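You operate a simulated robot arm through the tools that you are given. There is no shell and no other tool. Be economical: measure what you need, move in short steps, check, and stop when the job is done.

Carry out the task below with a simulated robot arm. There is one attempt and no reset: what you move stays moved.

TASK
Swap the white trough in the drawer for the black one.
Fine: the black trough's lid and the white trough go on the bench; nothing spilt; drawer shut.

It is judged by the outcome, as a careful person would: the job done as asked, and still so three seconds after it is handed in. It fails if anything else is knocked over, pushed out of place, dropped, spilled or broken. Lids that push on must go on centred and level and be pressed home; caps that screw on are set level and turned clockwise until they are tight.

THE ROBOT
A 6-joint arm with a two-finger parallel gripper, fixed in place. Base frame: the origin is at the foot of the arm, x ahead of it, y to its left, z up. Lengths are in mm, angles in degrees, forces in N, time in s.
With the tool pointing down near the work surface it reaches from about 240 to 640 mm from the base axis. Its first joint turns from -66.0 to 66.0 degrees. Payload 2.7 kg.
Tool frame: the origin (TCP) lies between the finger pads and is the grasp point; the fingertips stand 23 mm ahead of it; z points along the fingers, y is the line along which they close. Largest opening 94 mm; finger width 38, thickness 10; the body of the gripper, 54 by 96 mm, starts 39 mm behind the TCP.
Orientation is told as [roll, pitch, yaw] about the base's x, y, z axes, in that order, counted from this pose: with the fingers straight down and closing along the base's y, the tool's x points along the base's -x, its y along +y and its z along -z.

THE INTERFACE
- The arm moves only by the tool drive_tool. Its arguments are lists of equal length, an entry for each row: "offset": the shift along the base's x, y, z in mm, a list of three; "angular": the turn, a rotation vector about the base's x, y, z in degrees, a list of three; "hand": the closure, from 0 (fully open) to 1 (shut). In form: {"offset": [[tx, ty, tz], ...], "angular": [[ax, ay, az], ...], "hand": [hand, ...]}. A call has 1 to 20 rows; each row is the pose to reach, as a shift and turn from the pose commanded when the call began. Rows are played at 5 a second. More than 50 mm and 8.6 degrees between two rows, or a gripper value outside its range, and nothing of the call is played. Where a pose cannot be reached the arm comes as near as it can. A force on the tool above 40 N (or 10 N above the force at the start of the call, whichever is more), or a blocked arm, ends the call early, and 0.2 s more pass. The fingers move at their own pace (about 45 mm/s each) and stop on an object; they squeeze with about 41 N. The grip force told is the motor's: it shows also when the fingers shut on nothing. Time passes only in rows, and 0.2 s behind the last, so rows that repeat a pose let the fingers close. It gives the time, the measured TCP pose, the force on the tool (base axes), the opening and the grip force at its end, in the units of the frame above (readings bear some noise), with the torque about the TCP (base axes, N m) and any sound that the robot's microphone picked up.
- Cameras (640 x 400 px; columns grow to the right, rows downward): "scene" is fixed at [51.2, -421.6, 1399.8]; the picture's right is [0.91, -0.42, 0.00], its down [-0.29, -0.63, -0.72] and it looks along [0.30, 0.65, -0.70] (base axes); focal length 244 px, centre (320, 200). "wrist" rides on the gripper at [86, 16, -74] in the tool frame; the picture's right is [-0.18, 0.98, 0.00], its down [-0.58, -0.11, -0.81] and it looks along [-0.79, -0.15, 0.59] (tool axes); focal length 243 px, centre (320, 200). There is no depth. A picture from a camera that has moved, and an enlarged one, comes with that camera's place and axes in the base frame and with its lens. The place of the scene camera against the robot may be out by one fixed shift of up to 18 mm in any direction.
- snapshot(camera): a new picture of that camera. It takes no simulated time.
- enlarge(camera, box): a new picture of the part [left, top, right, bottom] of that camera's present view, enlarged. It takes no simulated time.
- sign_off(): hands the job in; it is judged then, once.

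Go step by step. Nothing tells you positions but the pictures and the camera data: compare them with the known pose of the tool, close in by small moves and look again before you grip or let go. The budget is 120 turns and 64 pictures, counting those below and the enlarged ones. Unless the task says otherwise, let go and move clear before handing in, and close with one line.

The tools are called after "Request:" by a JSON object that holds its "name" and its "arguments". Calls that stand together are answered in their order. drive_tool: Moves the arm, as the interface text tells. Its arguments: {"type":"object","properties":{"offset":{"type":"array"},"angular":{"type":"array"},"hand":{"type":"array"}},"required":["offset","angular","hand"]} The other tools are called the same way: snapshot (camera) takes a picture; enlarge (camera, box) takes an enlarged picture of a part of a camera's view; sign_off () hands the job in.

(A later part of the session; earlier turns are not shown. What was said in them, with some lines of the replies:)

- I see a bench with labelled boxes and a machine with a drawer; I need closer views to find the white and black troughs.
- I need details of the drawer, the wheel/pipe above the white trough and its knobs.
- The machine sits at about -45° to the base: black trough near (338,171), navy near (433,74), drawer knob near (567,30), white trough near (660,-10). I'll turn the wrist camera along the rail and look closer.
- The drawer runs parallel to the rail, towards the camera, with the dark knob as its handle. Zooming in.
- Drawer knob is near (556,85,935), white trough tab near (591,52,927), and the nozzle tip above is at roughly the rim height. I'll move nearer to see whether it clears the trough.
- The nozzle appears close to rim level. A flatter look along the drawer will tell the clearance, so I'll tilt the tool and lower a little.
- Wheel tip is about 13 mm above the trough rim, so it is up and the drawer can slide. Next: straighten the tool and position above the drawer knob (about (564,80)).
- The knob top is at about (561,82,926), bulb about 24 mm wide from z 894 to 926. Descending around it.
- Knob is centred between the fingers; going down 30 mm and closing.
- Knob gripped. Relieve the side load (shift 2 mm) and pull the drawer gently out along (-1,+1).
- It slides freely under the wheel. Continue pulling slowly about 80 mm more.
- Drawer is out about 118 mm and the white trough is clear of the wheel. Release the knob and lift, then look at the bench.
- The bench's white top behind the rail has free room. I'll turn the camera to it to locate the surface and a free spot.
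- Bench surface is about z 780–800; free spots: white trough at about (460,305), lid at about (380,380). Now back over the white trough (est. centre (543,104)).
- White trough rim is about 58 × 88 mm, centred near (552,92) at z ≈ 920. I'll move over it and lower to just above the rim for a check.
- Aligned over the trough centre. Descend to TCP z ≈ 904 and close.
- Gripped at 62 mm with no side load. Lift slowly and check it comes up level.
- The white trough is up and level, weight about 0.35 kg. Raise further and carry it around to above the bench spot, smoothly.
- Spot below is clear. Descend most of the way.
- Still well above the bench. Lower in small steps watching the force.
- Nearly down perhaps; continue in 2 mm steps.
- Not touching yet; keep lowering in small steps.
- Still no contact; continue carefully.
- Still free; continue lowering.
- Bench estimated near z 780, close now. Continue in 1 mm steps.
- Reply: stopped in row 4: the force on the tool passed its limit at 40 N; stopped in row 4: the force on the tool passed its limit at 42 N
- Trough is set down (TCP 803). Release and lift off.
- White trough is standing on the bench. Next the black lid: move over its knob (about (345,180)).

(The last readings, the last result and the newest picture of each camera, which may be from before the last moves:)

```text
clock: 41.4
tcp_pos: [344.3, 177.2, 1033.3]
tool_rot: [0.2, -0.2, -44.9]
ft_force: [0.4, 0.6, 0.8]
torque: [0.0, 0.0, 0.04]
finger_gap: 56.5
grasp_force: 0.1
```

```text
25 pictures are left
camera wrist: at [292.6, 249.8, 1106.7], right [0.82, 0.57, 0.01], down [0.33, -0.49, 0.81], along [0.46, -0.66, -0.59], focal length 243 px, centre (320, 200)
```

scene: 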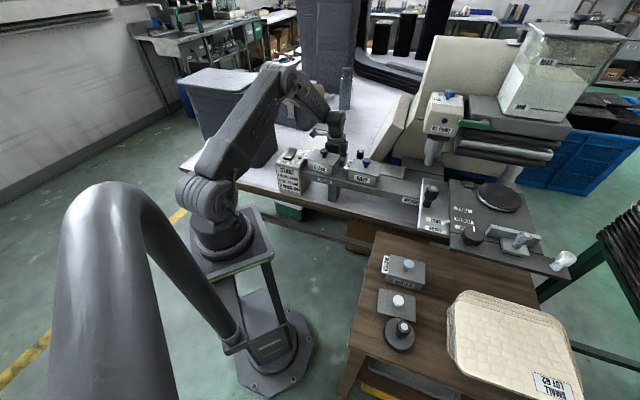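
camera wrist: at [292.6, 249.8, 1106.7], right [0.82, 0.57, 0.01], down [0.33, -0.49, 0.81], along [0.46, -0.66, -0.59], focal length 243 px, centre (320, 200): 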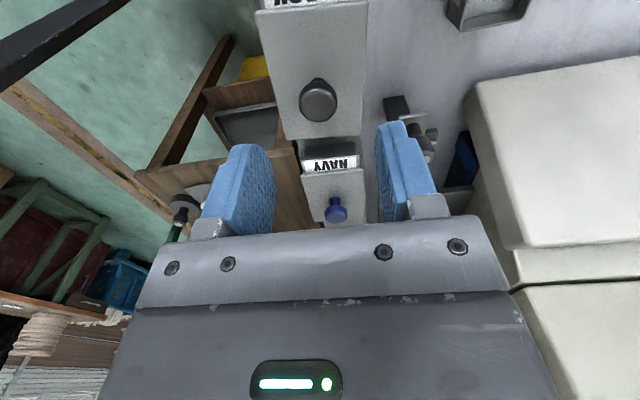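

The knob is right under the tool, top ≈ (344,176,960). Lower to just above and look.

Request:
{"name": "drive_tool", "arguments": {"offset": [[0, -1, -25], [0, -1, -48]], "angular": [[0, 0, 0], [0, 0, 0]], "hand": [0.45, 0.5]}}

Request:
{"name": "enlarge", "arguments": {"camera": "wrist", "box": [220, 40, 440, 240]}}

Request:
{"name": "enlarge", "arguments": {"camera": "scene", "box": [280, 110, 380, 210]}}

```text
clock: 42.0
tcp_pos: [344.4, 176.9, 985.1]
tool_rot: [0.4, -0.1, -44.9]
ft_force: [1.1, 0.4, 0.1]
torque: [-0.01, 0.0, 0.03]
finger_gap: 47.0
grasp_force: 0.1
```

```text
2.00 times, centred on (330, 140) of wrist
camera zoom: at [293.4, 248.8, 1058.3], right [0.82, 0.57, 0.01], down [0.33, -0.49, 0.81], along [0.46, -0.66, -0.59], focal length 485 px, centre (300, 320)
```

zoom: 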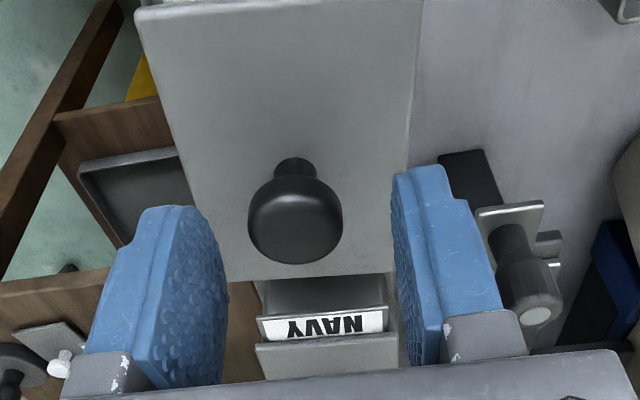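

```text
4.00 times, centred on (330, 160) of scene
camera zoom: at [51.2, -421.6, 1399.8], right [0.91, -0.42, 0.0], down [-0.29, -0.63, -0.72], along [0.3, 0.65, -0.7], focal length 976 px, centre (280, 360)
```

zoom: 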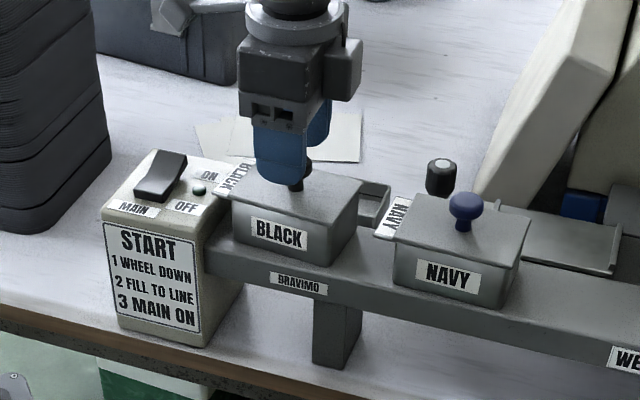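

Knob head spans roughly z 943–960 over a lid at 934. Lower to TCP 961 and grip.

Request:
{"name": "drive_tool", "arguments": {"offset": [[0, 0, -12], [0, 0, -23.5], [0, 0, -23.5], [0, 0, -23.5], [0, 0, -23.5]], "angular": [[0, 0, 0], [0, 0, 0], [0, 0, 0], [0, 0, 0], [0, 0, 0]], "hand": [0.5, 0.5, 0.7, 1, 1]}}

Request:
{"name": "enlarge", "arguments": {"camera": "wrist", "box": [220, 40, 440, 240]}}

```text
clock: 43.2
tcp_pos: [345.7, 179.0, 962.2]
tool_rot: [0.6, -0.1, -45.0]
ft_force: [5.1, 4.4, 13.3]
torque: [-0.02, 0.04, 0.05]
finger_gap: 24.2
grasp_force: 40.9
```

```text
2.00 times, centred on (330, 140) of wrist
camera zoom: at [293.8, 250.0, 1036.1], right [0.82, 0.57, 0.01], down [0.33, -0.49, 0.81], along [0.46, -0.66, -0.59], focal length 485 px, centre (300, 320)
```

zoom: 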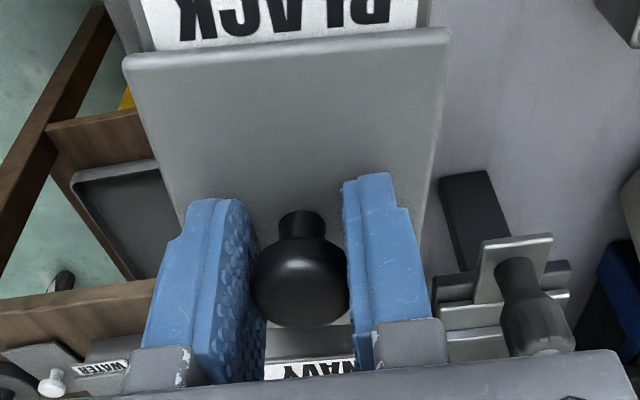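

Gripped at 24 mm. Lift gently and check that only the lid comes.

Request:
{"name": "drive_tool", "arguments": {"offset": [[1, 1, 2], [1, 1, 4], [1, 1, 6], [1, 1, 9], [1, 1, 12]], "angular": [[0, 0, 0], [0, 0, 0], [0, 0, 0], [0, 0, 0], [0, 0, 0]], "hand": [1, 1, 1, 1, 1]}}

Request:
{"name": "enlarge", "arguments": {"camera": "scene", "box": [280, 110, 380, 210]}}

```text
clock: 44.4
tcp_pos: [345.9, 177.3, 973.3]
tool_rot: [0.3, 0.0, -44.9]
ft_force: [-1.2, -0.7, -0.3]
torque: [-0.03, 0.01, -0.02]
finger_gap: 24.2
grasp_force: 41.0
heard: snap
```

```text
4.00 times, centred on (330, 160) of scene
camera zoom: at [51.2, -421.6, 1399.8], right [0.91, -0.42, 0.0], down [-0.29, -0.63, -0.72], along [0.3, 0.65, -0.7], focal length 976 px, centre (280, 360)
```

zoom: 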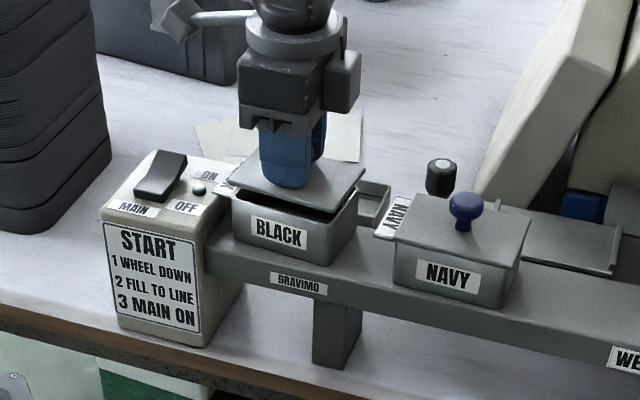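

The lid unsnapped; the black trough stayed. Carry the lid to the bench at about (374,388).

Request:
{"name": "drive_tool", "arguments": {"offset": [[0, 0, 10], [0, 0, 25], [0, 2, 40], [3, 15, 50], [6, 35, 50], [9, 57, 50], [12, 80, 50], [15, 103, 50], [18, 126, 50], [21, 149, 50], [24, 172, 50], [27, 192, 45], [28, 206, 35], [28, 211, 20], [28, 211, 0], [28, 211, -22], [28, 211, -44], [28, 211, -66], [28, 211, -86], [28, 211, -104]], "angular": [[0, 0, 0], [0, 0, 0], [0, 0, 0], [0, 0, 0], [0, 0, 0], [0, 0, 0], [0, 0, 0], [0, 0, 0], [0, 0, 0], [0, 0, 0], [0, 0, 0], [0, 0, 0], [0, 0, 0], [0, 0, 0], [0, 0, 0], [0, 0, 0], [0, 0, 0], [0, 0, 0], [0, 0, 0], [0, 0, 0]], "hand": [1, 1, 1, 1, 1, 1, 1, 1, 1, 1, 1, 1, 1, 1, 1, 1, 1, 1, 1, 1]}}

Request:
{"name": "snapshot", "arguments": {"camera": "scene"}}

Request:
{"name": "snapshot", "arguments": {"camera": "wrist"}}

```text
clock: 48.6
tcp_pos: [372.6, 389.7, 867.4]
tool_rot: [0.4, -0.1, -44.9]
ft_force: [-0.1, -0.6, -0.5]
torque: [-0.01, 0.04, -0.01]
finger_gap: 24.2
grasp_force: 41.3
```

```text
20 pictures are left
```

scene: 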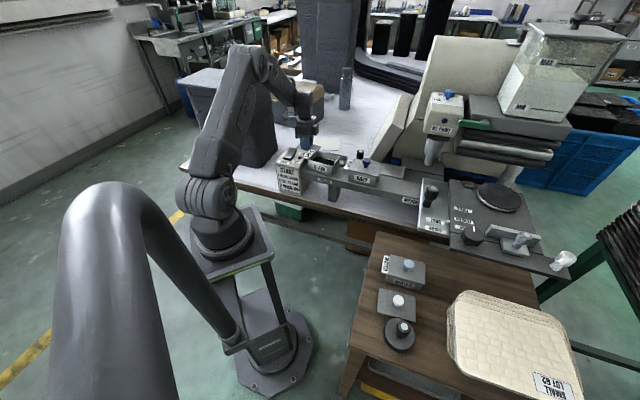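

```text
19 pictures are left
camera wrist: at [321.1, 461.2, 942.7], right [0.82, 0.57, 0.01], down [0.33, -0.49, 0.81], along [0.46, -0.66, -0.59], focal length 243 px, centre (320, 200)
```

wrist: 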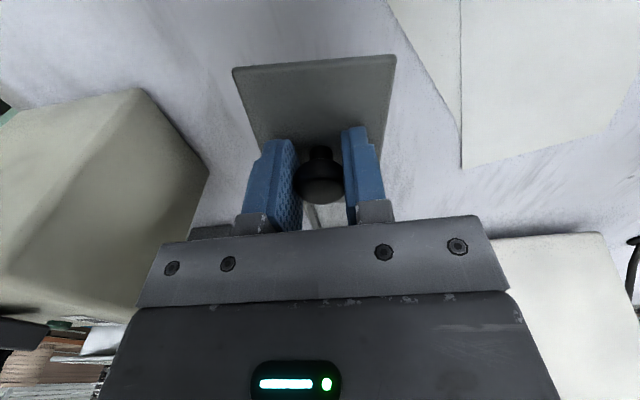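

Clear around. Lower to just above the bench, then in small steps.

Request:
{"name": "drive_tool", "arguments": {"offset": [[0, 0, -12], [0, 0, -24], [0, 0, -34], [0, 0, -38]], "angular": [[0, 0, 0], [0, 0, 0], [0, 0, 0], [0, 0, 0]], "hand": [1, 1, 1, 1]}}

Request:
{"name": "drive_tool", "arguments": {"offset": [[0, 0, -1.5], [0, 0, -3], [0, 0, -4.5], [0, 0, -6]], "angular": [[0, 0, 0], [0, 0, 0], [0, 0, 0], [0, 0, 0]], "hand": [1, 1, 1, 1]}}

Request:
{"name": "drive_tool", "arguments": {"offset": [[0, 0, -1], [0, 0, -2], [0, 0, -3], [0, 0, -4]], "angular": [[0, 0, 0], [0, 0, 0], [0, 0, 0], [0, 0, 0]], "hand": [1, 1, 1, 1]}}

```text
clock: 49.6
tcp_pos: [373.5, 389.0, 832.0]
tool_rot: [0.3, -0.1, -44.9]
ft_force: [0.1, 0.1, -1.0]
torque: [0.0, 0.02, 0.02]
finger_gap: 23.9
grasp_force: 40.7
```

```text
clock: 50.6
tcp_pos: [373.0, 389.9, 825.0]
tool_rot: [0.3, -0.2, -44.9]
ft_force: [-0.3, 0.3, -0.8]
torque: [-0.02, 0.01, 0.02]
finger_gap: 24.3
grasp_force: 41.0
```

```text
clock: 51.6
tcp_pos: [372.7, 390.0, 820.5]
tool_rot: [0.3, -0.1, -44.9]
ft_force: [0.3, -0.7, -0.2]
torque: [-0.04, -0.01, 0.0]
finger_gap: 24.0
grasp_force: 41.0
```

Request:
{"name": "drive_tool", "arguments": {"offset": [[0, 0, -1], [0, 0, -2], [0, 0, -3], [0, 0, -4]], "angular": [[0, 0, 0], [0, 0, 0], [0, 0, 0], [0, 0, 0]], "hand": [1, 1, 1, 1]}}

Request:
{"name": "drive_tool", "arguments": {"offset": [[0, 0, -1], [0, 0, -2], [0, 0, -3]], "angular": [[0, 0, 0], [0, 0, 0], [0, 0, 0]], "hand": [1, 1, 1]}}

```text
clock: 52.6
tcp_pos: [373.1, 389.9, 816.9]
tool_rot: [0.3, -0.1, -44.9]
ft_force: [-0.3, 0.0, -0.8]
torque: [0.0, 0.0, 0.01]
finger_gap: 24.3
grasp_force: 40.9
```

```text
clock: 53.4
tcp_pos: [372.7, 387.7, 814.5]
tool_rot: [0.3, -0.2, -44.9]
ft_force: [0.5, 0.8, 0.2]
torque: [-0.05, 0.02, 0.0]
finger_gap: 24.0
grasp_force: 40.8
```

Lid still appears just above the bench; a few more millimetres.

Request:
{"name": "drive_tool", "arguments": {"offset": [[0, 0, -1], [0, 0, -2], [0, 0, -3]], "angular": [[0, 0, 0], [0, 0, 0], [0, 0, 0]], "hand": [1, 1, 1]}}

Request:
{"name": "drive_tool", "arguments": {"offset": [[0, 0, -1], [0, 0, -2], [0, 0, -3]], "angular": [[0, 0, 0], [0, 0, 0], [0, 0, 0]], "hand": [1, 1, 1]}}

```text
clock: 54.2
tcp_pos: [374.4, 389.9, 812.4]
tool_rot: [0.5, -0.1, -44.9]
ft_force: [-3.1, -4.4, 13.6]
torque: [-0.21, 0.41, 0.06]
finger_gap: 24.2
grasp_force: 40.7
```

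```text
clock: 54.9
tcp_pos: [375.3, 390.7, 813.0]
tool_rot: [0.5, 0.0, -44.9]
ft_force: [0.1, -0.7, 4.4]
torque: [-0.05, 0.1, 0.01]
finger_gap: 24.1
grasp_force: 40.7
stopped in row 3: the force on the tool passed its limit at 42 N (the readings are from after the stop); the commanded pose is now the measured one
```

Lid is down. Release, rise and go above the black trough.

Request:
{"name": "drive_tool", "arguments": {"offset": [[0, 0, 0], [0, 0, 0], [0, 0, 0], [0, 0, 20], [0, 0, 60], [0, 0, 105], [0, 0, 150], [0, 0, 195], [-5, -40, 205], [-10, -85, 205], [-15, -130, 205], [-22, -175, 205], [-29, -212, 200]], "angular": [[0, 0, 0], [0, 0, 0], [0, 0, 0], [0, 0, 0], [0, 0, 0], [0, 0, 0], [0, 0, 0], [0, 0, 0], [0, 0, 0], [0, 0, 0], [0, 0, 0], [0, 0, 0], [0, 0, 0]], "hand": [0.7, 0.5, 0.5, 0.5, 0.5, 0.5, 0.4, 0.3, 0.15, 0.15, 0.15, 0.15, 0.15]}}

Request:
{"name": "snapshot", "arguments": {"camera": "wrist"}}

Request:
{"name": "enlarge", "arguments": {"camera": "scene", "box": [270, 100, 390, 200]}}

```text
clock: 57.7
tcp_pos: [346.6, 177.6, 1011.3]
tool_rot: [0.5, -0.1, -44.8]
ft_force: [0.3, 0.5, 0.6]
torque: [-0.01, -0.03, -0.02]
finger_gap: 80.1
grasp_force: 0.0
```

```text
18 pictures are left
camera wrist: at [294.4, 250.1, 1086.0], right [0.82, 0.57, 0.01], down [0.33, -0.49, 0.81], along [0.46, -0.66, -0.59], focal length 243 px, centre (320, 200)
```

wrist: 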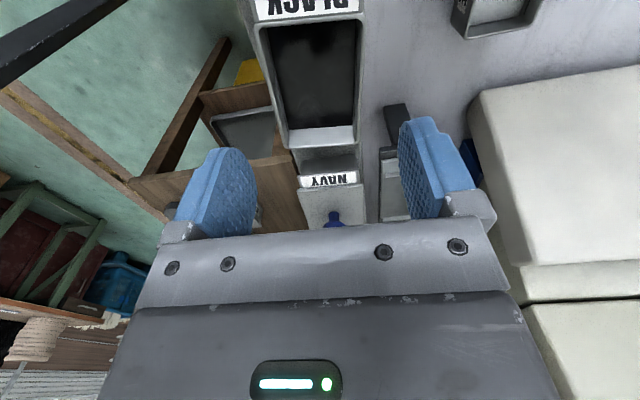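

```text
4.00 times, centred on (330, 150) of scene
camera zoom: at [51.2, -421.5, 1399.8], right [0.91, -0.42, 0.0], down [-0.29, -0.63, -0.72], along [0.3, 0.65, -0.7], focal length 976 px, centre (280, 400)
```

zoom: 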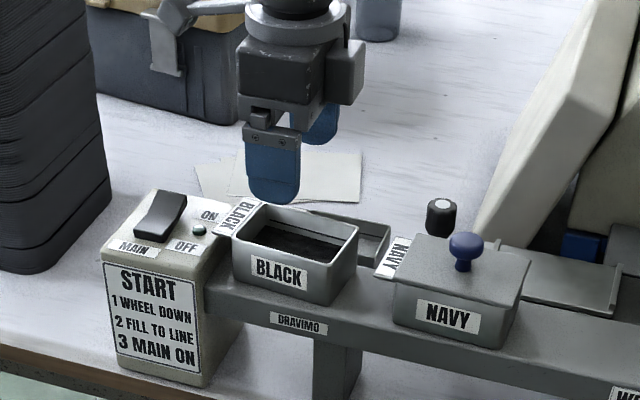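

Black trough open, centre ≈ (347,175), rim ≈ 928. Descend to TCP 916 and grip.

Request:
{"name": "drive_tool", "arguments": {"offset": [[0.5, -2.5, -25], [0.5, -2.5, -50], [0.5, -2.5, -75], [0.5, -2.5, -88], [0.5, -2.5, -95], [0.5, -2.5, -95], [0.5, -2.5, -95], [0.5, -2.5, -95], [0.5, -2.5, -95]], "angular": [[0, 0, 0], [0, 0, 0], [0, 0, 0], [-0.4, 0, 0], [-0.4, 0, 0], [-0.4, 0, 0], [-0.4, 0, 0], [-0.4, 0, 0], [-0.4, 0, 0]], "hand": [0.15, 0.15, 0.15, 0.15, 0.15, 0.3, 0.5, 0.6, 0.6]}}

Request:
{"name": "snapshot", "arguments": {"camera": "wrist"}}

```text
clock: 59.7
tcp_pos: [346.0, 175.5, 916.1]
tool_rot: [0.1, -0.3, -44.9]
ft_force: [0.5, 0.7, -2.3]
torque: [-0.03, 0.05, 0.01]
finger_gap: 61.9
grasp_force: 40.7
```

```text
16 pictures are left
camera wrist: at [294.0, 247.9, 990.0], right [0.82, 0.57, 0.0], down [0.33, -0.49, 0.81], along [0.46, -0.67, -0.59], focal length 243 px, centre (320, 200)
```

wrist: 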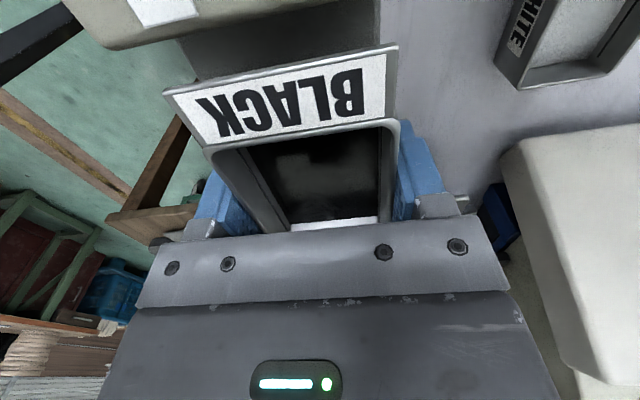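

Grip pose matches that on the white trough almost exactly, so the drawer seat should be at TCP (551.6,93.5,904). Lift slowly.

Request:
{"name": "drive_tool", "arguments": {"offset": [[0, 0, 2], [0, 0, 5], [0, 0, 10], [0, 0, 17], [0, 0, 25], [0, 0, 34], [0, 0, 43], [0, 0, 52], [0, 0, 60], [0, 0, 67], [0, 0, 72], [0, 0, 74]], "angular": [[0, 0.2, 0], [0, 0.2, 0], [0, 0.2, 0], [0, 0.2, 0], [0, 0.2, 0], [0, 0.2, 0], [0, 0.2, 0], [0, 0.2, 0], [0, 0.2, 0], [0, 0.2, 0], [0, 0.2, 0], [0, 0.2, 0]], "hand": [0.6, 0.6, 0.6, 0.6, 0.6, 0.6, 0.6, 0.6, 0.6, 0.6, 0.6, 0.6]}}

Request:
{"name": "enlarge", "arguments": {"camera": "scene", "box": [280, 100, 440, 210]}}

```text
clock: 62.3
tcp_pos: [346.3, 175.2, 990.7]
tool_rot: [0.1, -0.2, -44.9]
ft_force: [0.6, -1.1, -3.0]
torque: [0.01, -0.01, 0.02]
finger_gap: 61.8
grasp_force: 40.7
```

```text
3.64 times, centred on (360, 155) of scene
camera zoom: at [51.3, -421.5, 1399.8], right [0.91, -0.42, 0.0], down [-0.29, -0.63, -0.72], along [0.3, 0.65, -0.7], focal length 887 px, centre (174, 364)
```

zoom: 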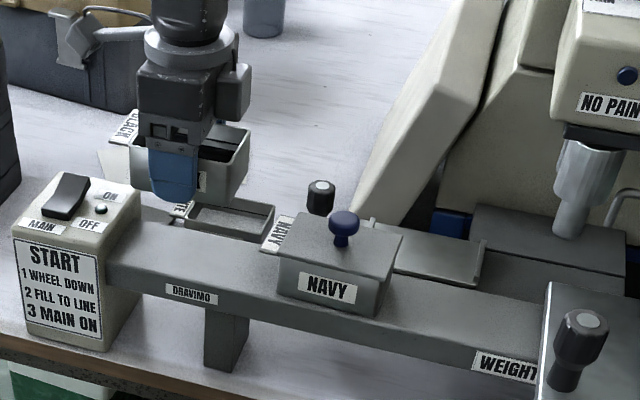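

Carry: first across behind the rail, then along the drawer line.

Request:
{"name": "drive_tool", "arguments": {"offset": [[3, 3, 2], [10, 10, 4], [19, 19, 5], [29, 29, 5], [39, 38, 5], [49, 45, 5], [60, 48, 5], [71, 46, 5], [82, 40, 5], [93, 30, 5], [104, 19.5, 5], [115, 8.5, 5], [126, -2.4, 5], [137, -13.4, 5], [148, -24.4, 5], [159, -35.4, 5], [169, -45.4, 5], [178, -54.4, 5], [184, -60.4, 5], [187, -63.4, 5]], "angular": [[0, 0, 0], [0, 0, 0], [0, 0, 0], [0, 0, 0], [0, 0, 0], [0, 0, 0], [0, 0, 0], [0, 0, 0], [0, 0, 0], [0, 0, 0], [0, 0, 0], [0, 0, 0], [0, 0, 0], [0, 0, 0], [0, 0, 0], [0, 0, 0], [0, 0, 0], [0, 0, 0], [0, 0, 0], [0, 0, 0]], "hand": [0.6, 0.6, 0.6, 0.6, 0.6, 0.6, 0.6, 0.6, 0.6, 0.6, 0.6, 0.6, 0.6, 0.6, 0.6, 0.6, 0.6, 0.6, 0.6, 0.6]}}

```text
clock: 66.5
tcp_pos: [533.0, 113.4, 996.1]
tool_rot: [0.1, -0.2, -44.9]
ft_force: [-0.5, -0.2, -2.8]
torque: [-0.03, -0.02, 0.01]
finger_gap: 62.0
grasp_force: 41.1
```

Move the last 27 mm along and lower to just above the seat, then look.

Request:
{"name": "drive_tool", "arguments": {"offset": [[6, -6.3, 0], [12.5, -13.3, 0], [17.5, -18.5, -3], [18.7, -19.8, -12], [18.7, -19.8, -24], [18.7, -19.8, -36], [18.7, -19.8, -48], [18.7, -19.8, -57], [18.7, -19.8, -62]], "angular": [[0, 0, 0], [0, 0, 0], [0, 0, 0], [0, 0, 0], [0, 0, 0], [0, 0, 0], [0, 0, 0], [0, 0, 0], [0, 0, 0]], "hand": [0.6, 0.6, 0.6, 0.6, 0.6, 0.6, 0.6, 0.6, 0.6]}}

Request:
{"name": "snapshot", "arguments": {"camera": "wrist"}}

Request:
{"name": "enlarge", "arguments": {"camera": "scene", "box": [350, 120, 450, 200]}}

```text
clock: 68.5
tcp_pos: [550.4, 93.2, 933.7]
tool_rot: [0.0, -0.3, -44.8]
ft_force: [0.6, -0.1, -2.3]
torque: [-0.03, 0.03, -0.01]
finger_gap: 61.8
grasp_force: 41.3
```

```text
14 pictures are left
camera wrist: at [500.2, 165.1, 1007.0], right [0.82, 0.57, 0.0], down [0.33, -0.49, 0.81], along [0.46, -0.67, -0.59], focal length 243 px, centre (320, 200)
```

wrist: 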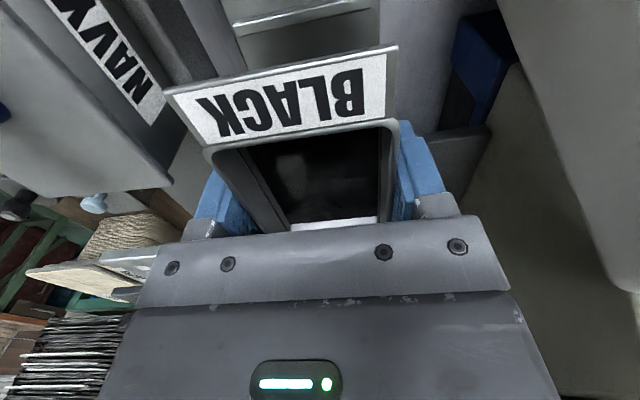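

```text
5.00 times, centred on (400, 160) of scene
camera zoom: at [51.3, -421.6, 1399.8], right [0.91, -0.42, 0.0], down [-0.29, -0.63, -0.72], along [0.3, 0.65, -0.7], focal length 1220 px, centre (-80, 400)
```

zoom: 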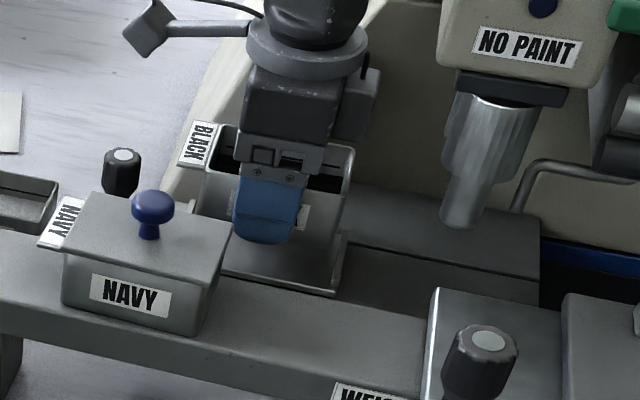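

Aligned with the seat. Lower with small steps.

Request:
{"name": "drive_tool", "arguments": {"offset": [[0.6, 0, -6], [0.6, 0, -12], [0.6, 0, -17], [0.6, 0, -21], [0.6, 0, -24]], "angular": [[0, 0.2, 0], [0, 0.2, 0], [0, 0.2, 0], [0, 0.2, 0], [0, 0.2, 0]], "hand": [0.6, 0.6, 0.6, 0.6, 0.6]}}

Request:
{"name": "drive_tool", "arguments": {"offset": [[0, 0, -1], [0, 0, -2], [0, 0, -3], [0, 0, -4]], "angular": [[0, 0, 0], [0, 0, 0], [0, 0, 0], [0, 0, 0]], "hand": [0.6, 0.6, 0.6, 0.6]}}

```text
clock: 69.7
tcp_pos: [553.0, 92.4, 909.5]
tool_rot: [-0.1, -0.1, -44.9]
ft_force: [0.2, 0.9, -3.5]
torque: [0.03, 0.03, 0.02]
finger_gap: 62.2
grasp_force: 40.9
```

```text
clock: 70.7
tcp_pos: [553.0, 92.2, 906.6]
tool_rot: [-0.1, -0.1, -45.0]
ft_force: [0.2, 0.3, -3.0]
torque: [-0.02, -0.01, 0.0]
finger_gap: 61.9
grasp_force: 41.0
```

Request:
{"name": "drive_tool", "arguments": {"offset": [[-0.7, 0.8, -0.5], [-0.7, 0.8, -1.5], [-0.7, 0.8, -2.5], [-0.7, 0.8, -3]], "angular": [[0, 0, 0], [0, 0, 0], [0, 0, 0], [0, 0, 0]], "hand": [0.6, 0.6, 0.6, 0.6]}}

Request:
{"name": "enlarge", "arguments": {"camera": "scene", "box": [350, 120, 450, 200]}}

```text
clock: 71.7
tcp_pos: [551.4, 92.2, 905.5]
tool_rot: [0.1, -0.2, -44.9]
ft_force: [-1.3, -0.5, 6.3]
torque: [-0.45, -0.18, -0.09]
finger_gap: 62.0
grasp_force: 41.5
```

```text
5.00 times, centred on (400, 160) of scene
camera zoom: at [51.1, -421.6, 1399.8], right [0.91, -0.42, 0.0], down [-0.29, -0.63, -0.72], along [0.3, 0.65, -0.7], focal length 1220 px, centre (-80, 400)
```

zoom: 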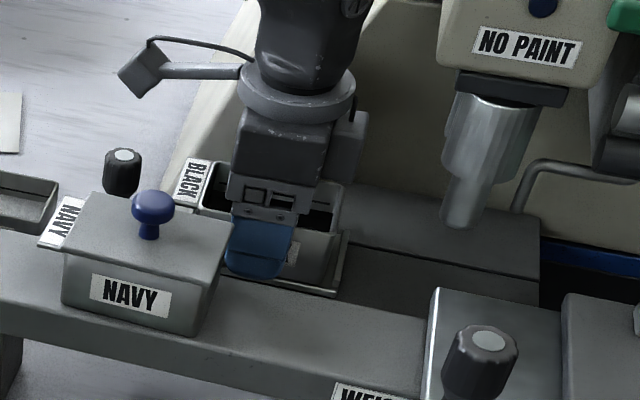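

First touch at z ≈ 905. Press gently 1.5 mm more to see whether it's seated.

Request:
{"name": "drive_tool", "arguments": {"offset": [[0, 0.4, -0.7], [0, 0.4, -1.5], [0, 0.4, -1.5]], "angular": [[0, 0, 0], [0, 0, 0], [0, 0, 0]], "hand": [0.6, 0.6, 0.6]}}

Request:
{"name": "enlarge", "arguments": {"camera": "wrist", "box": [160, 0, 460, 240]}}

```text
clock: 72.5
tcp_pos: [551.7, 92.9, 903.1]
tool_rot: [0.1, -0.3, -45.0]
ft_force: [-5.9, -7.2, 26.2]
torque: [-1.03, -0.18, -0.32]
finger_gap: 61.9
grasp_force: 40.7
```

```text
1.67 times, centred on (310, 120) of wrist
camera zoom: at [500.6, 165.1, 977.5], right [0.82, 0.57, 0.0], down [0.33, -0.49, 0.81], along [0.46, -0.67, -0.59], focal length 404 px, centre (337, 333)
```

zoom: 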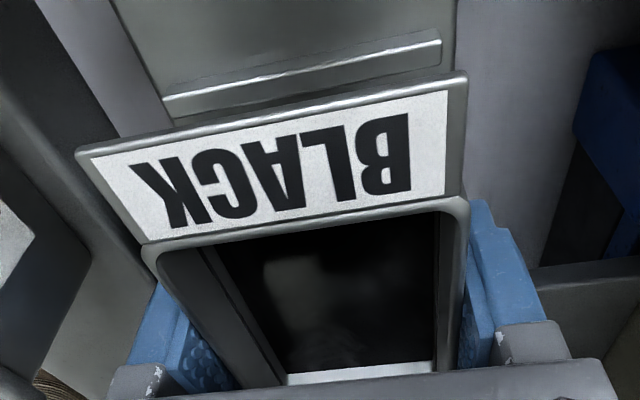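

Its position relative to the drawer lip matches the white one's seat. Release and lift off a bit, then check.

Request:
{"name": "drive_tool", "arguments": {"offset": [[0, 0, 1], [0, 0, 1], [0, 0, 1], [0, 0, 1], [0, 0, 1], [0, 0, 15], [0, 0, 40], [0, 0, 70], [-8, 8, 100]], "angular": [[0, 0, 0], [0, 0, 0], [0, 0, 0], [0, 0, 0], [0, 0, 0], [0, 0, 0], [0, 0, 0], [0, 0, 0], [0, 0, 0]], "hand": [0.6, 0.4, 0.2, 0.15, 0.15, 0.15, 0.15, 0.15, 0.15]}}

Request:
{"name": "enlarge", "arguments": {"camera": "scene", "box": [350, 120, 450, 200]}}

Request:
{"name": "enlarge", "arguments": {"camera": "wrist", "box": [220, 0, 460, 240]}}

```text
clock: 74.5
tcp_pos: [542.8, 101.2, 1001.7]
tool_rot: [-0.1, -0.1, -44.9]
ft_force: [0.6, 0.4, 0.4]
torque: [0.02, -0.03, 0.03]
finger_gap: 79.8
grasp_force: 0.2
```

```text
5.00 times, centred on (400, 160) of scene
camera zoom: at [51.2, -421.6, 1399.8], right [0.91, -0.42, 0.0], down [-0.29, -0.63, -0.72], along [0.3, 0.65, -0.7], focal length 1220 px, centre (-80, 400)
```

zoom: 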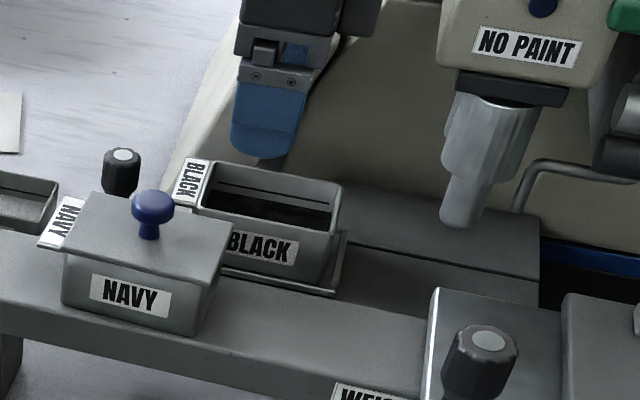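

```text
1.67 times, centred on (340, 120) of wrist
camera zoom: at [491.6, 173.5, 1075.4], right [0.82, 0.57, 0.0], down [0.34, -0.49, 0.81], along [0.46, -0.67, -0.59], focal length 404 px, centre (287, 333)
```

zoom: 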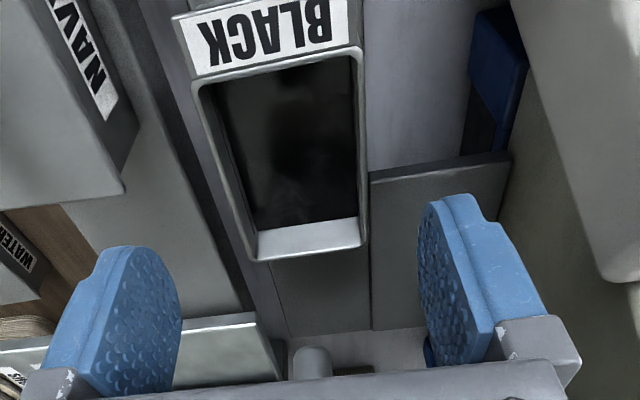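

Black trough is seated like the white one was. Go back to the drawer knob at about (480,164.7).

Request:
{"name": "drive_tool", "arguments": {"offset": [[-25, 25, 0], [-50, 50, 0], [-62.6, 63.3, -10], [-62.6, 63.3, -35], [-62.6, 63.3, -50]], "angular": [[0, 0, 0], [0, 0, 0], [0, 0, 0], [0, 0, 0], [0, 0, 0]], "hand": [0.3, 0.45, 0.45, 0.45, 0.45]}}

Request:
{"name": "snapshot", "arguments": {"camera": "wrist"}}

```text
clock: 75.7
tcp_pos: [481.1, 164.9, 951.2]
tool_rot: [-0.1, -0.1, -44.9]
ft_force: [-0.3, -0.5, -0.4]
torque: [0.0, -0.01, 0.01]
finger_gap: 51.6
grasp_force: 0.0
```

```text
8 pictures are left
camera wrist: at [430.2, 237.5, 1024.8], right [0.82, 0.57, 0.0], down [0.33, -0.49, 0.81], along [0.46, -0.67, -0.59], focal length 243 px, centre (320, 200)
```

wrist: 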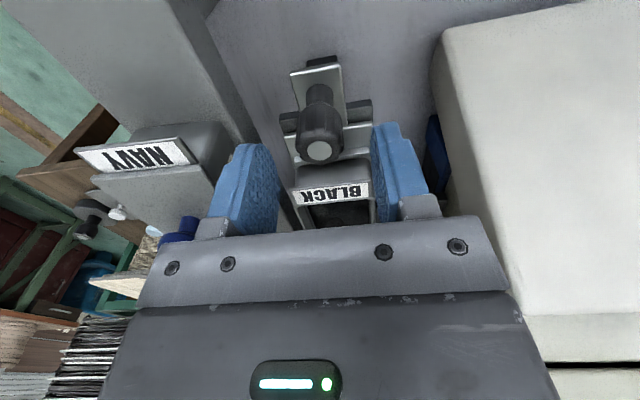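

Knob centred between the fingers. Descend to 911 and grip.

Request:
{"name": "drive_tool", "arguments": {"offset": [[0, 0, -20], [0, 0, -40], [0, 0, -40], [0, 0, -40], [0, 0, -40], [0, 0, -40]], "angular": [[0, 0, 0], [0, 0, 0], [0, 0, 0], [0, 0, 0], [0, 0, 0], [0, 0, 0]], "hand": [0.45, 0.45, 0.7, 1, 1, 1]}}

```text
clock: 77.1
tcp_pos: [482.2, 165.6, 912.1]
tool_rot: [-0.1, -0.1, -44.8]
ft_force: [-1.9, -1.9, -2.2]
torque: [-0.08, -0.06, 0.01]
finger_gap: 25.0
grasp_force: 45.0
```

Push the drawer in slowly along the line.

Request:
{"name": "drive_tool", "arguments": {"offset": [[2, -2, 0], [5, -5, 0], [9.1, -8.9, 0], [13.1, -12.9, 0], [17.2, -16.8, 0], [21.2, -20.8, 0], [25.3, -24.7, 0], [29.3, -28.7, 0], [33.4, -32.6, 0], [37.5, -36.5, 0], [41.5, -40.5, 0], [45.6, -44.4, 0], [49.6, -48.4, 0], [53.7, -52.3, 0], [57.7, -56.3, 0], [61.8, -60.2, 0], [65.8, -64.2, 0], [69.5, -67.8, 0], [72, -70.2, 0], [74, -72.2, 0]], "angular": [[0, 0, 0], [0, 0, 0], [0, 0, 0], [0, 0, 0], [0, 0, 0], [0, 0, 0], [0, 0, 0], [0, 0, 0], [0, 0, 0], [0, 0, 0], [0, 0, 0], [0, 0, 0], [0, 0, 0], [0, 0, 0], [0, 0, 0], [0, 0, 0], [0, 0, 0], [0, 0, 0], [0, 0, 0], [0, 0, 0]], "hand": [1, 1, 1, 1, 1, 1, 1, 1, 1, 1, 1, 1, 1, 1, 1, 1, 1, 1, 1, 1]}}

Request:
{"name": "enlarge", "arguments": {"camera": "scene", "box": [369, 130, 481, 200]}}

```text
clock: 81.3
tcp_pos: [556.4, 92.4, 911.0]
tool_rot: [-0.1, -0.1, -44.9]
ft_force: [-10.4, -9.0, -5.2]
torque: [0.04, 0.08, -0.05]
finger_gap: 25.1
grasp_force: 45.2
```

```text
5.71 times, centred on (425, 165) of scene
camera zoom: at [51.1, -421.8, 1399.7], right [0.91, -0.42, 0.0], down [-0.29, -0.63, -0.72], along [0.3, 0.65, -0.7], focal length 1394 px, centre (-280, 400)
```

zoom: 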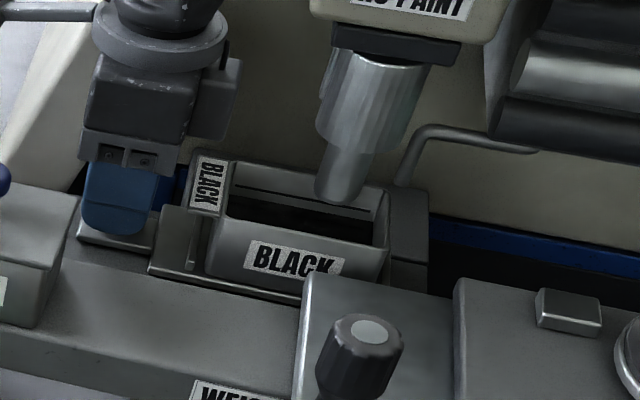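

About 10 mm remain compared with the start picture. Push on in small steps to the stop.

Request:
{"name": "drive_tool", "arguments": {"offset": [[0.7, -2.2, 0], [2.2, -3.7, 0], [3.7, -5.2, 0], [5, -6.5, 0], [6, -7.5, 0]], "angular": [[0, 0, 0], [0, 0, 0], [0, 0, 0], [0, 0, 0], [0, 0, 0]], "hand": [1, 1, 1, 1, 1]}}

Request:
{"name": "drive_tool", "arguments": {"offset": [[0.5, -0.5, 0], [1, -1, 0], [1.5, -1.5, 0], [2, -2, 0], [2.5, -2.5, 0], [3, -3, 0]], "angular": [[0, 0, 0], [0, 0, 0], [0, 0, 0], [0, 0, 0], [0, 0, 0], [0, 0, 0]], "hand": [1, 1, 1, 1, 1, 1]}}

Request:
{"name": "enlarge", "arguments": {"camera": "scene", "box": [369, 130, 481, 200]}}

```text
clock: 82.5
tcp_pos: [561.4, 84.8, 910.5]
tool_rot: [-0.1, -0.1, -44.9]
ft_force: [-1.8, -2.6, -12.5]
torque: [-0.07, -0.03, 0.07]
finger_gap: 25.2
grasp_force: 45.3
```

```text
clock: 83.9
tcp_pos: [563.1, 83.6, 911.2]
tool_rot: [-0.3, 0.1, -44.9]
ft_force: [-11.8, 10.1, -11.7]
torque: [-0.52, -0.47, 0.06]
finger_gap: 24.9
grasp_force: 44.8
```

```text
5.71 times, centred on (425, 165) of scene
camera zoom: at [51.1, -421.2, 1399.9], right [0.91, -0.42, 0.0], down [-0.29, -0.63, -0.72], along [0.3, 0.65, -0.7], focal length 1394 px, centre (-280, 400)
```

zoom: 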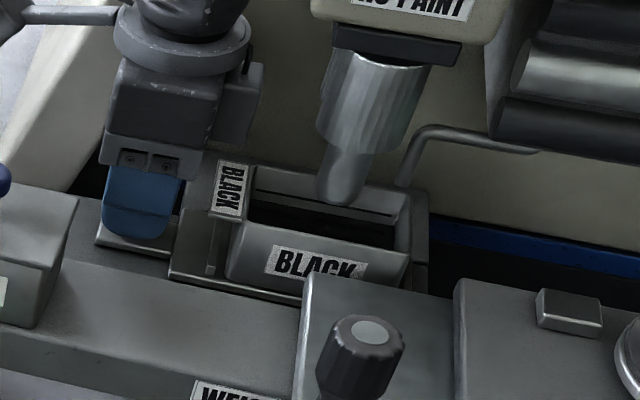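

The drawer is at its stop and matches the starting picture. Relax, release the knob and retreat.

Request:
{"name": "drive_tool", "arguments": {"offset": [[-0.5, 0.5, 0.5], [-0.5, 0.5, 0.5], [-0.5, 0.5, 0.5], [-0.5, 0.5, 0.5], [-0.5, 0.5, 25], [-0.5, 0.5, 65], [-10, 10, 105], [-30, 30, 140], [-55, 55, 170]], "angular": [[0, 0, 0], [0, 0, 0], [0, 0, 0], [0, 0, 0], [0, 0, 0], [0, 0, 0], [0, 0, 0], [0, 0, 0], [0, 0, 0]], "hand": [1, 0.6, 0.5, 0.5, 0.5, 0.5, 0.5, 0.5, 0.5]}}

Request:
{"name": "enlarge", "arguments": {"camera": "scene", "box": [369, 130, 481, 200]}}

Request:
{"name": "enlarge", "arguments": {"camera": "scene", "box": [260, 80, 420, 200]}}

```text
clock: 85.9
tcp_pos: [507.9, 136.7, 1081.4]
tool_rot: [-0.3, -0.2, -44.9]
ft_force: [0.2, 0.0, -0.1]
torque: [0.0, -0.02, -0.02]
finger_gap: 47.1
grasp_force: 0.1
```

```text
5.71 times, centred on (425, 165) of scene
camera zoom: at [51.2, -421.6, 1399.8], right [0.91, -0.42, 0.0], down [-0.29, -0.63, -0.72], along [0.3, 0.65, -0.7], focal length 1394 px, centre (-280, 400)
```

zoom: 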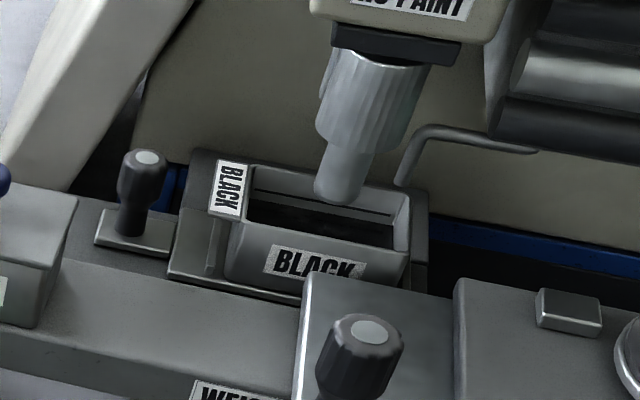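

```text
3.33 times, centred on (340, 140) of scene
camera zoom: at [51.2, -421.6, 1399.8], right [0.91, -0.42, 0.0], down [-0.29, -0.63, -0.72], along [0.3, 0.65, -0.7], focal length 813 px, centre (253, 400)
```

zoom: 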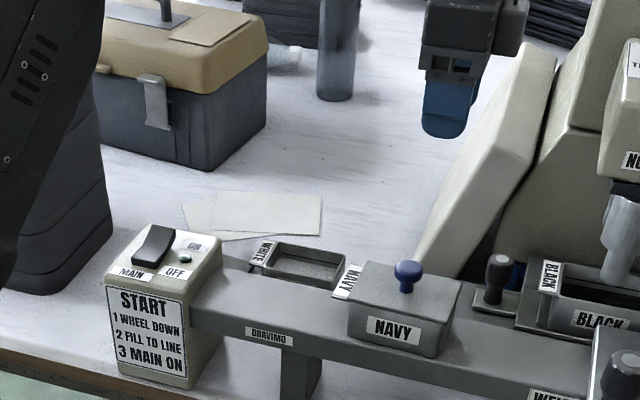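

Drawer looks exactly as at the start, with the black trough in it; white trough stands on the bench. The lid is hidden behind the START box, so one wrist look to confirm it.

Request:
{"name": "drive_tool", "arguments": {"offset": [[-14, 18, 10], [-28, 36, 20], [-42, 53, 20], [-56, 71, 20], [-70, 89, 20], [-84, 107, 20], [-98, 124, 20], [-112, 142, 20], [-126, 160, 20], [-140, 178, 20], [-154, 195, 20], [-168, 213, 20]], "angular": [[0, 0, 7.5], [0, 0, 15], [0, 0, 22.5], [0, 0, 30], [0, 0, 37.5], [0, 0, 45], [0, 0, 52.5], [0, 0, 60], [0, 0, 67.5], [0, 0, 75], [0, 0, 82.5], [0, 0, 90]], "hand": [0.5, 0.5, 0.5, 0.5, 0.5, 0.5, 0.5, 0.5, 0.5, 0.5, 0.5, 0.5]}}

Request:
{"name": "snapshot", "arguments": {"camera": "wrist"}}

```text
clock: 88.5
tcp_pos: [340.3, 349.9, 1101.1]
tool_rot: [-0.1, 0.0, 45.2]
ft_force: [0.3, 0.0, -0.4]
torque: [-0.02, -0.05, 0.01]
finger_gap: 46.9
grasp_force: 0.0
```

```text
3 pictures are left
camera wrist: at [266.5, 300.1, 1175.5], right [-0.57, 0.82, 0.0], down [0.49, 0.34, 0.81], along [0.66, 0.46, -0.59], focal length 243 px, centre (320, 200)
```

wrist: 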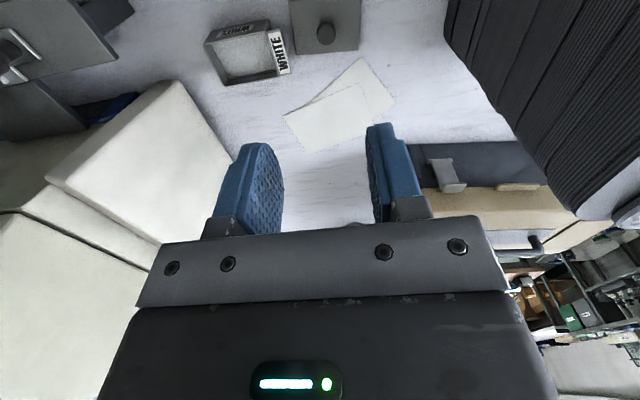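

The lid and the white trough both lie flat on the bench, the black trough is in the shut drawer, and the arm is clear. Handing in.

Request:
{"name": "sign_off", "arguments": {}}

```text
The job is handed in.
```

The swap is done: the black trough sits open in the shut drawer, and the white trough and the black trough's lid stand on the white-topped bench beside the machine. I saw no spills in the pictures.
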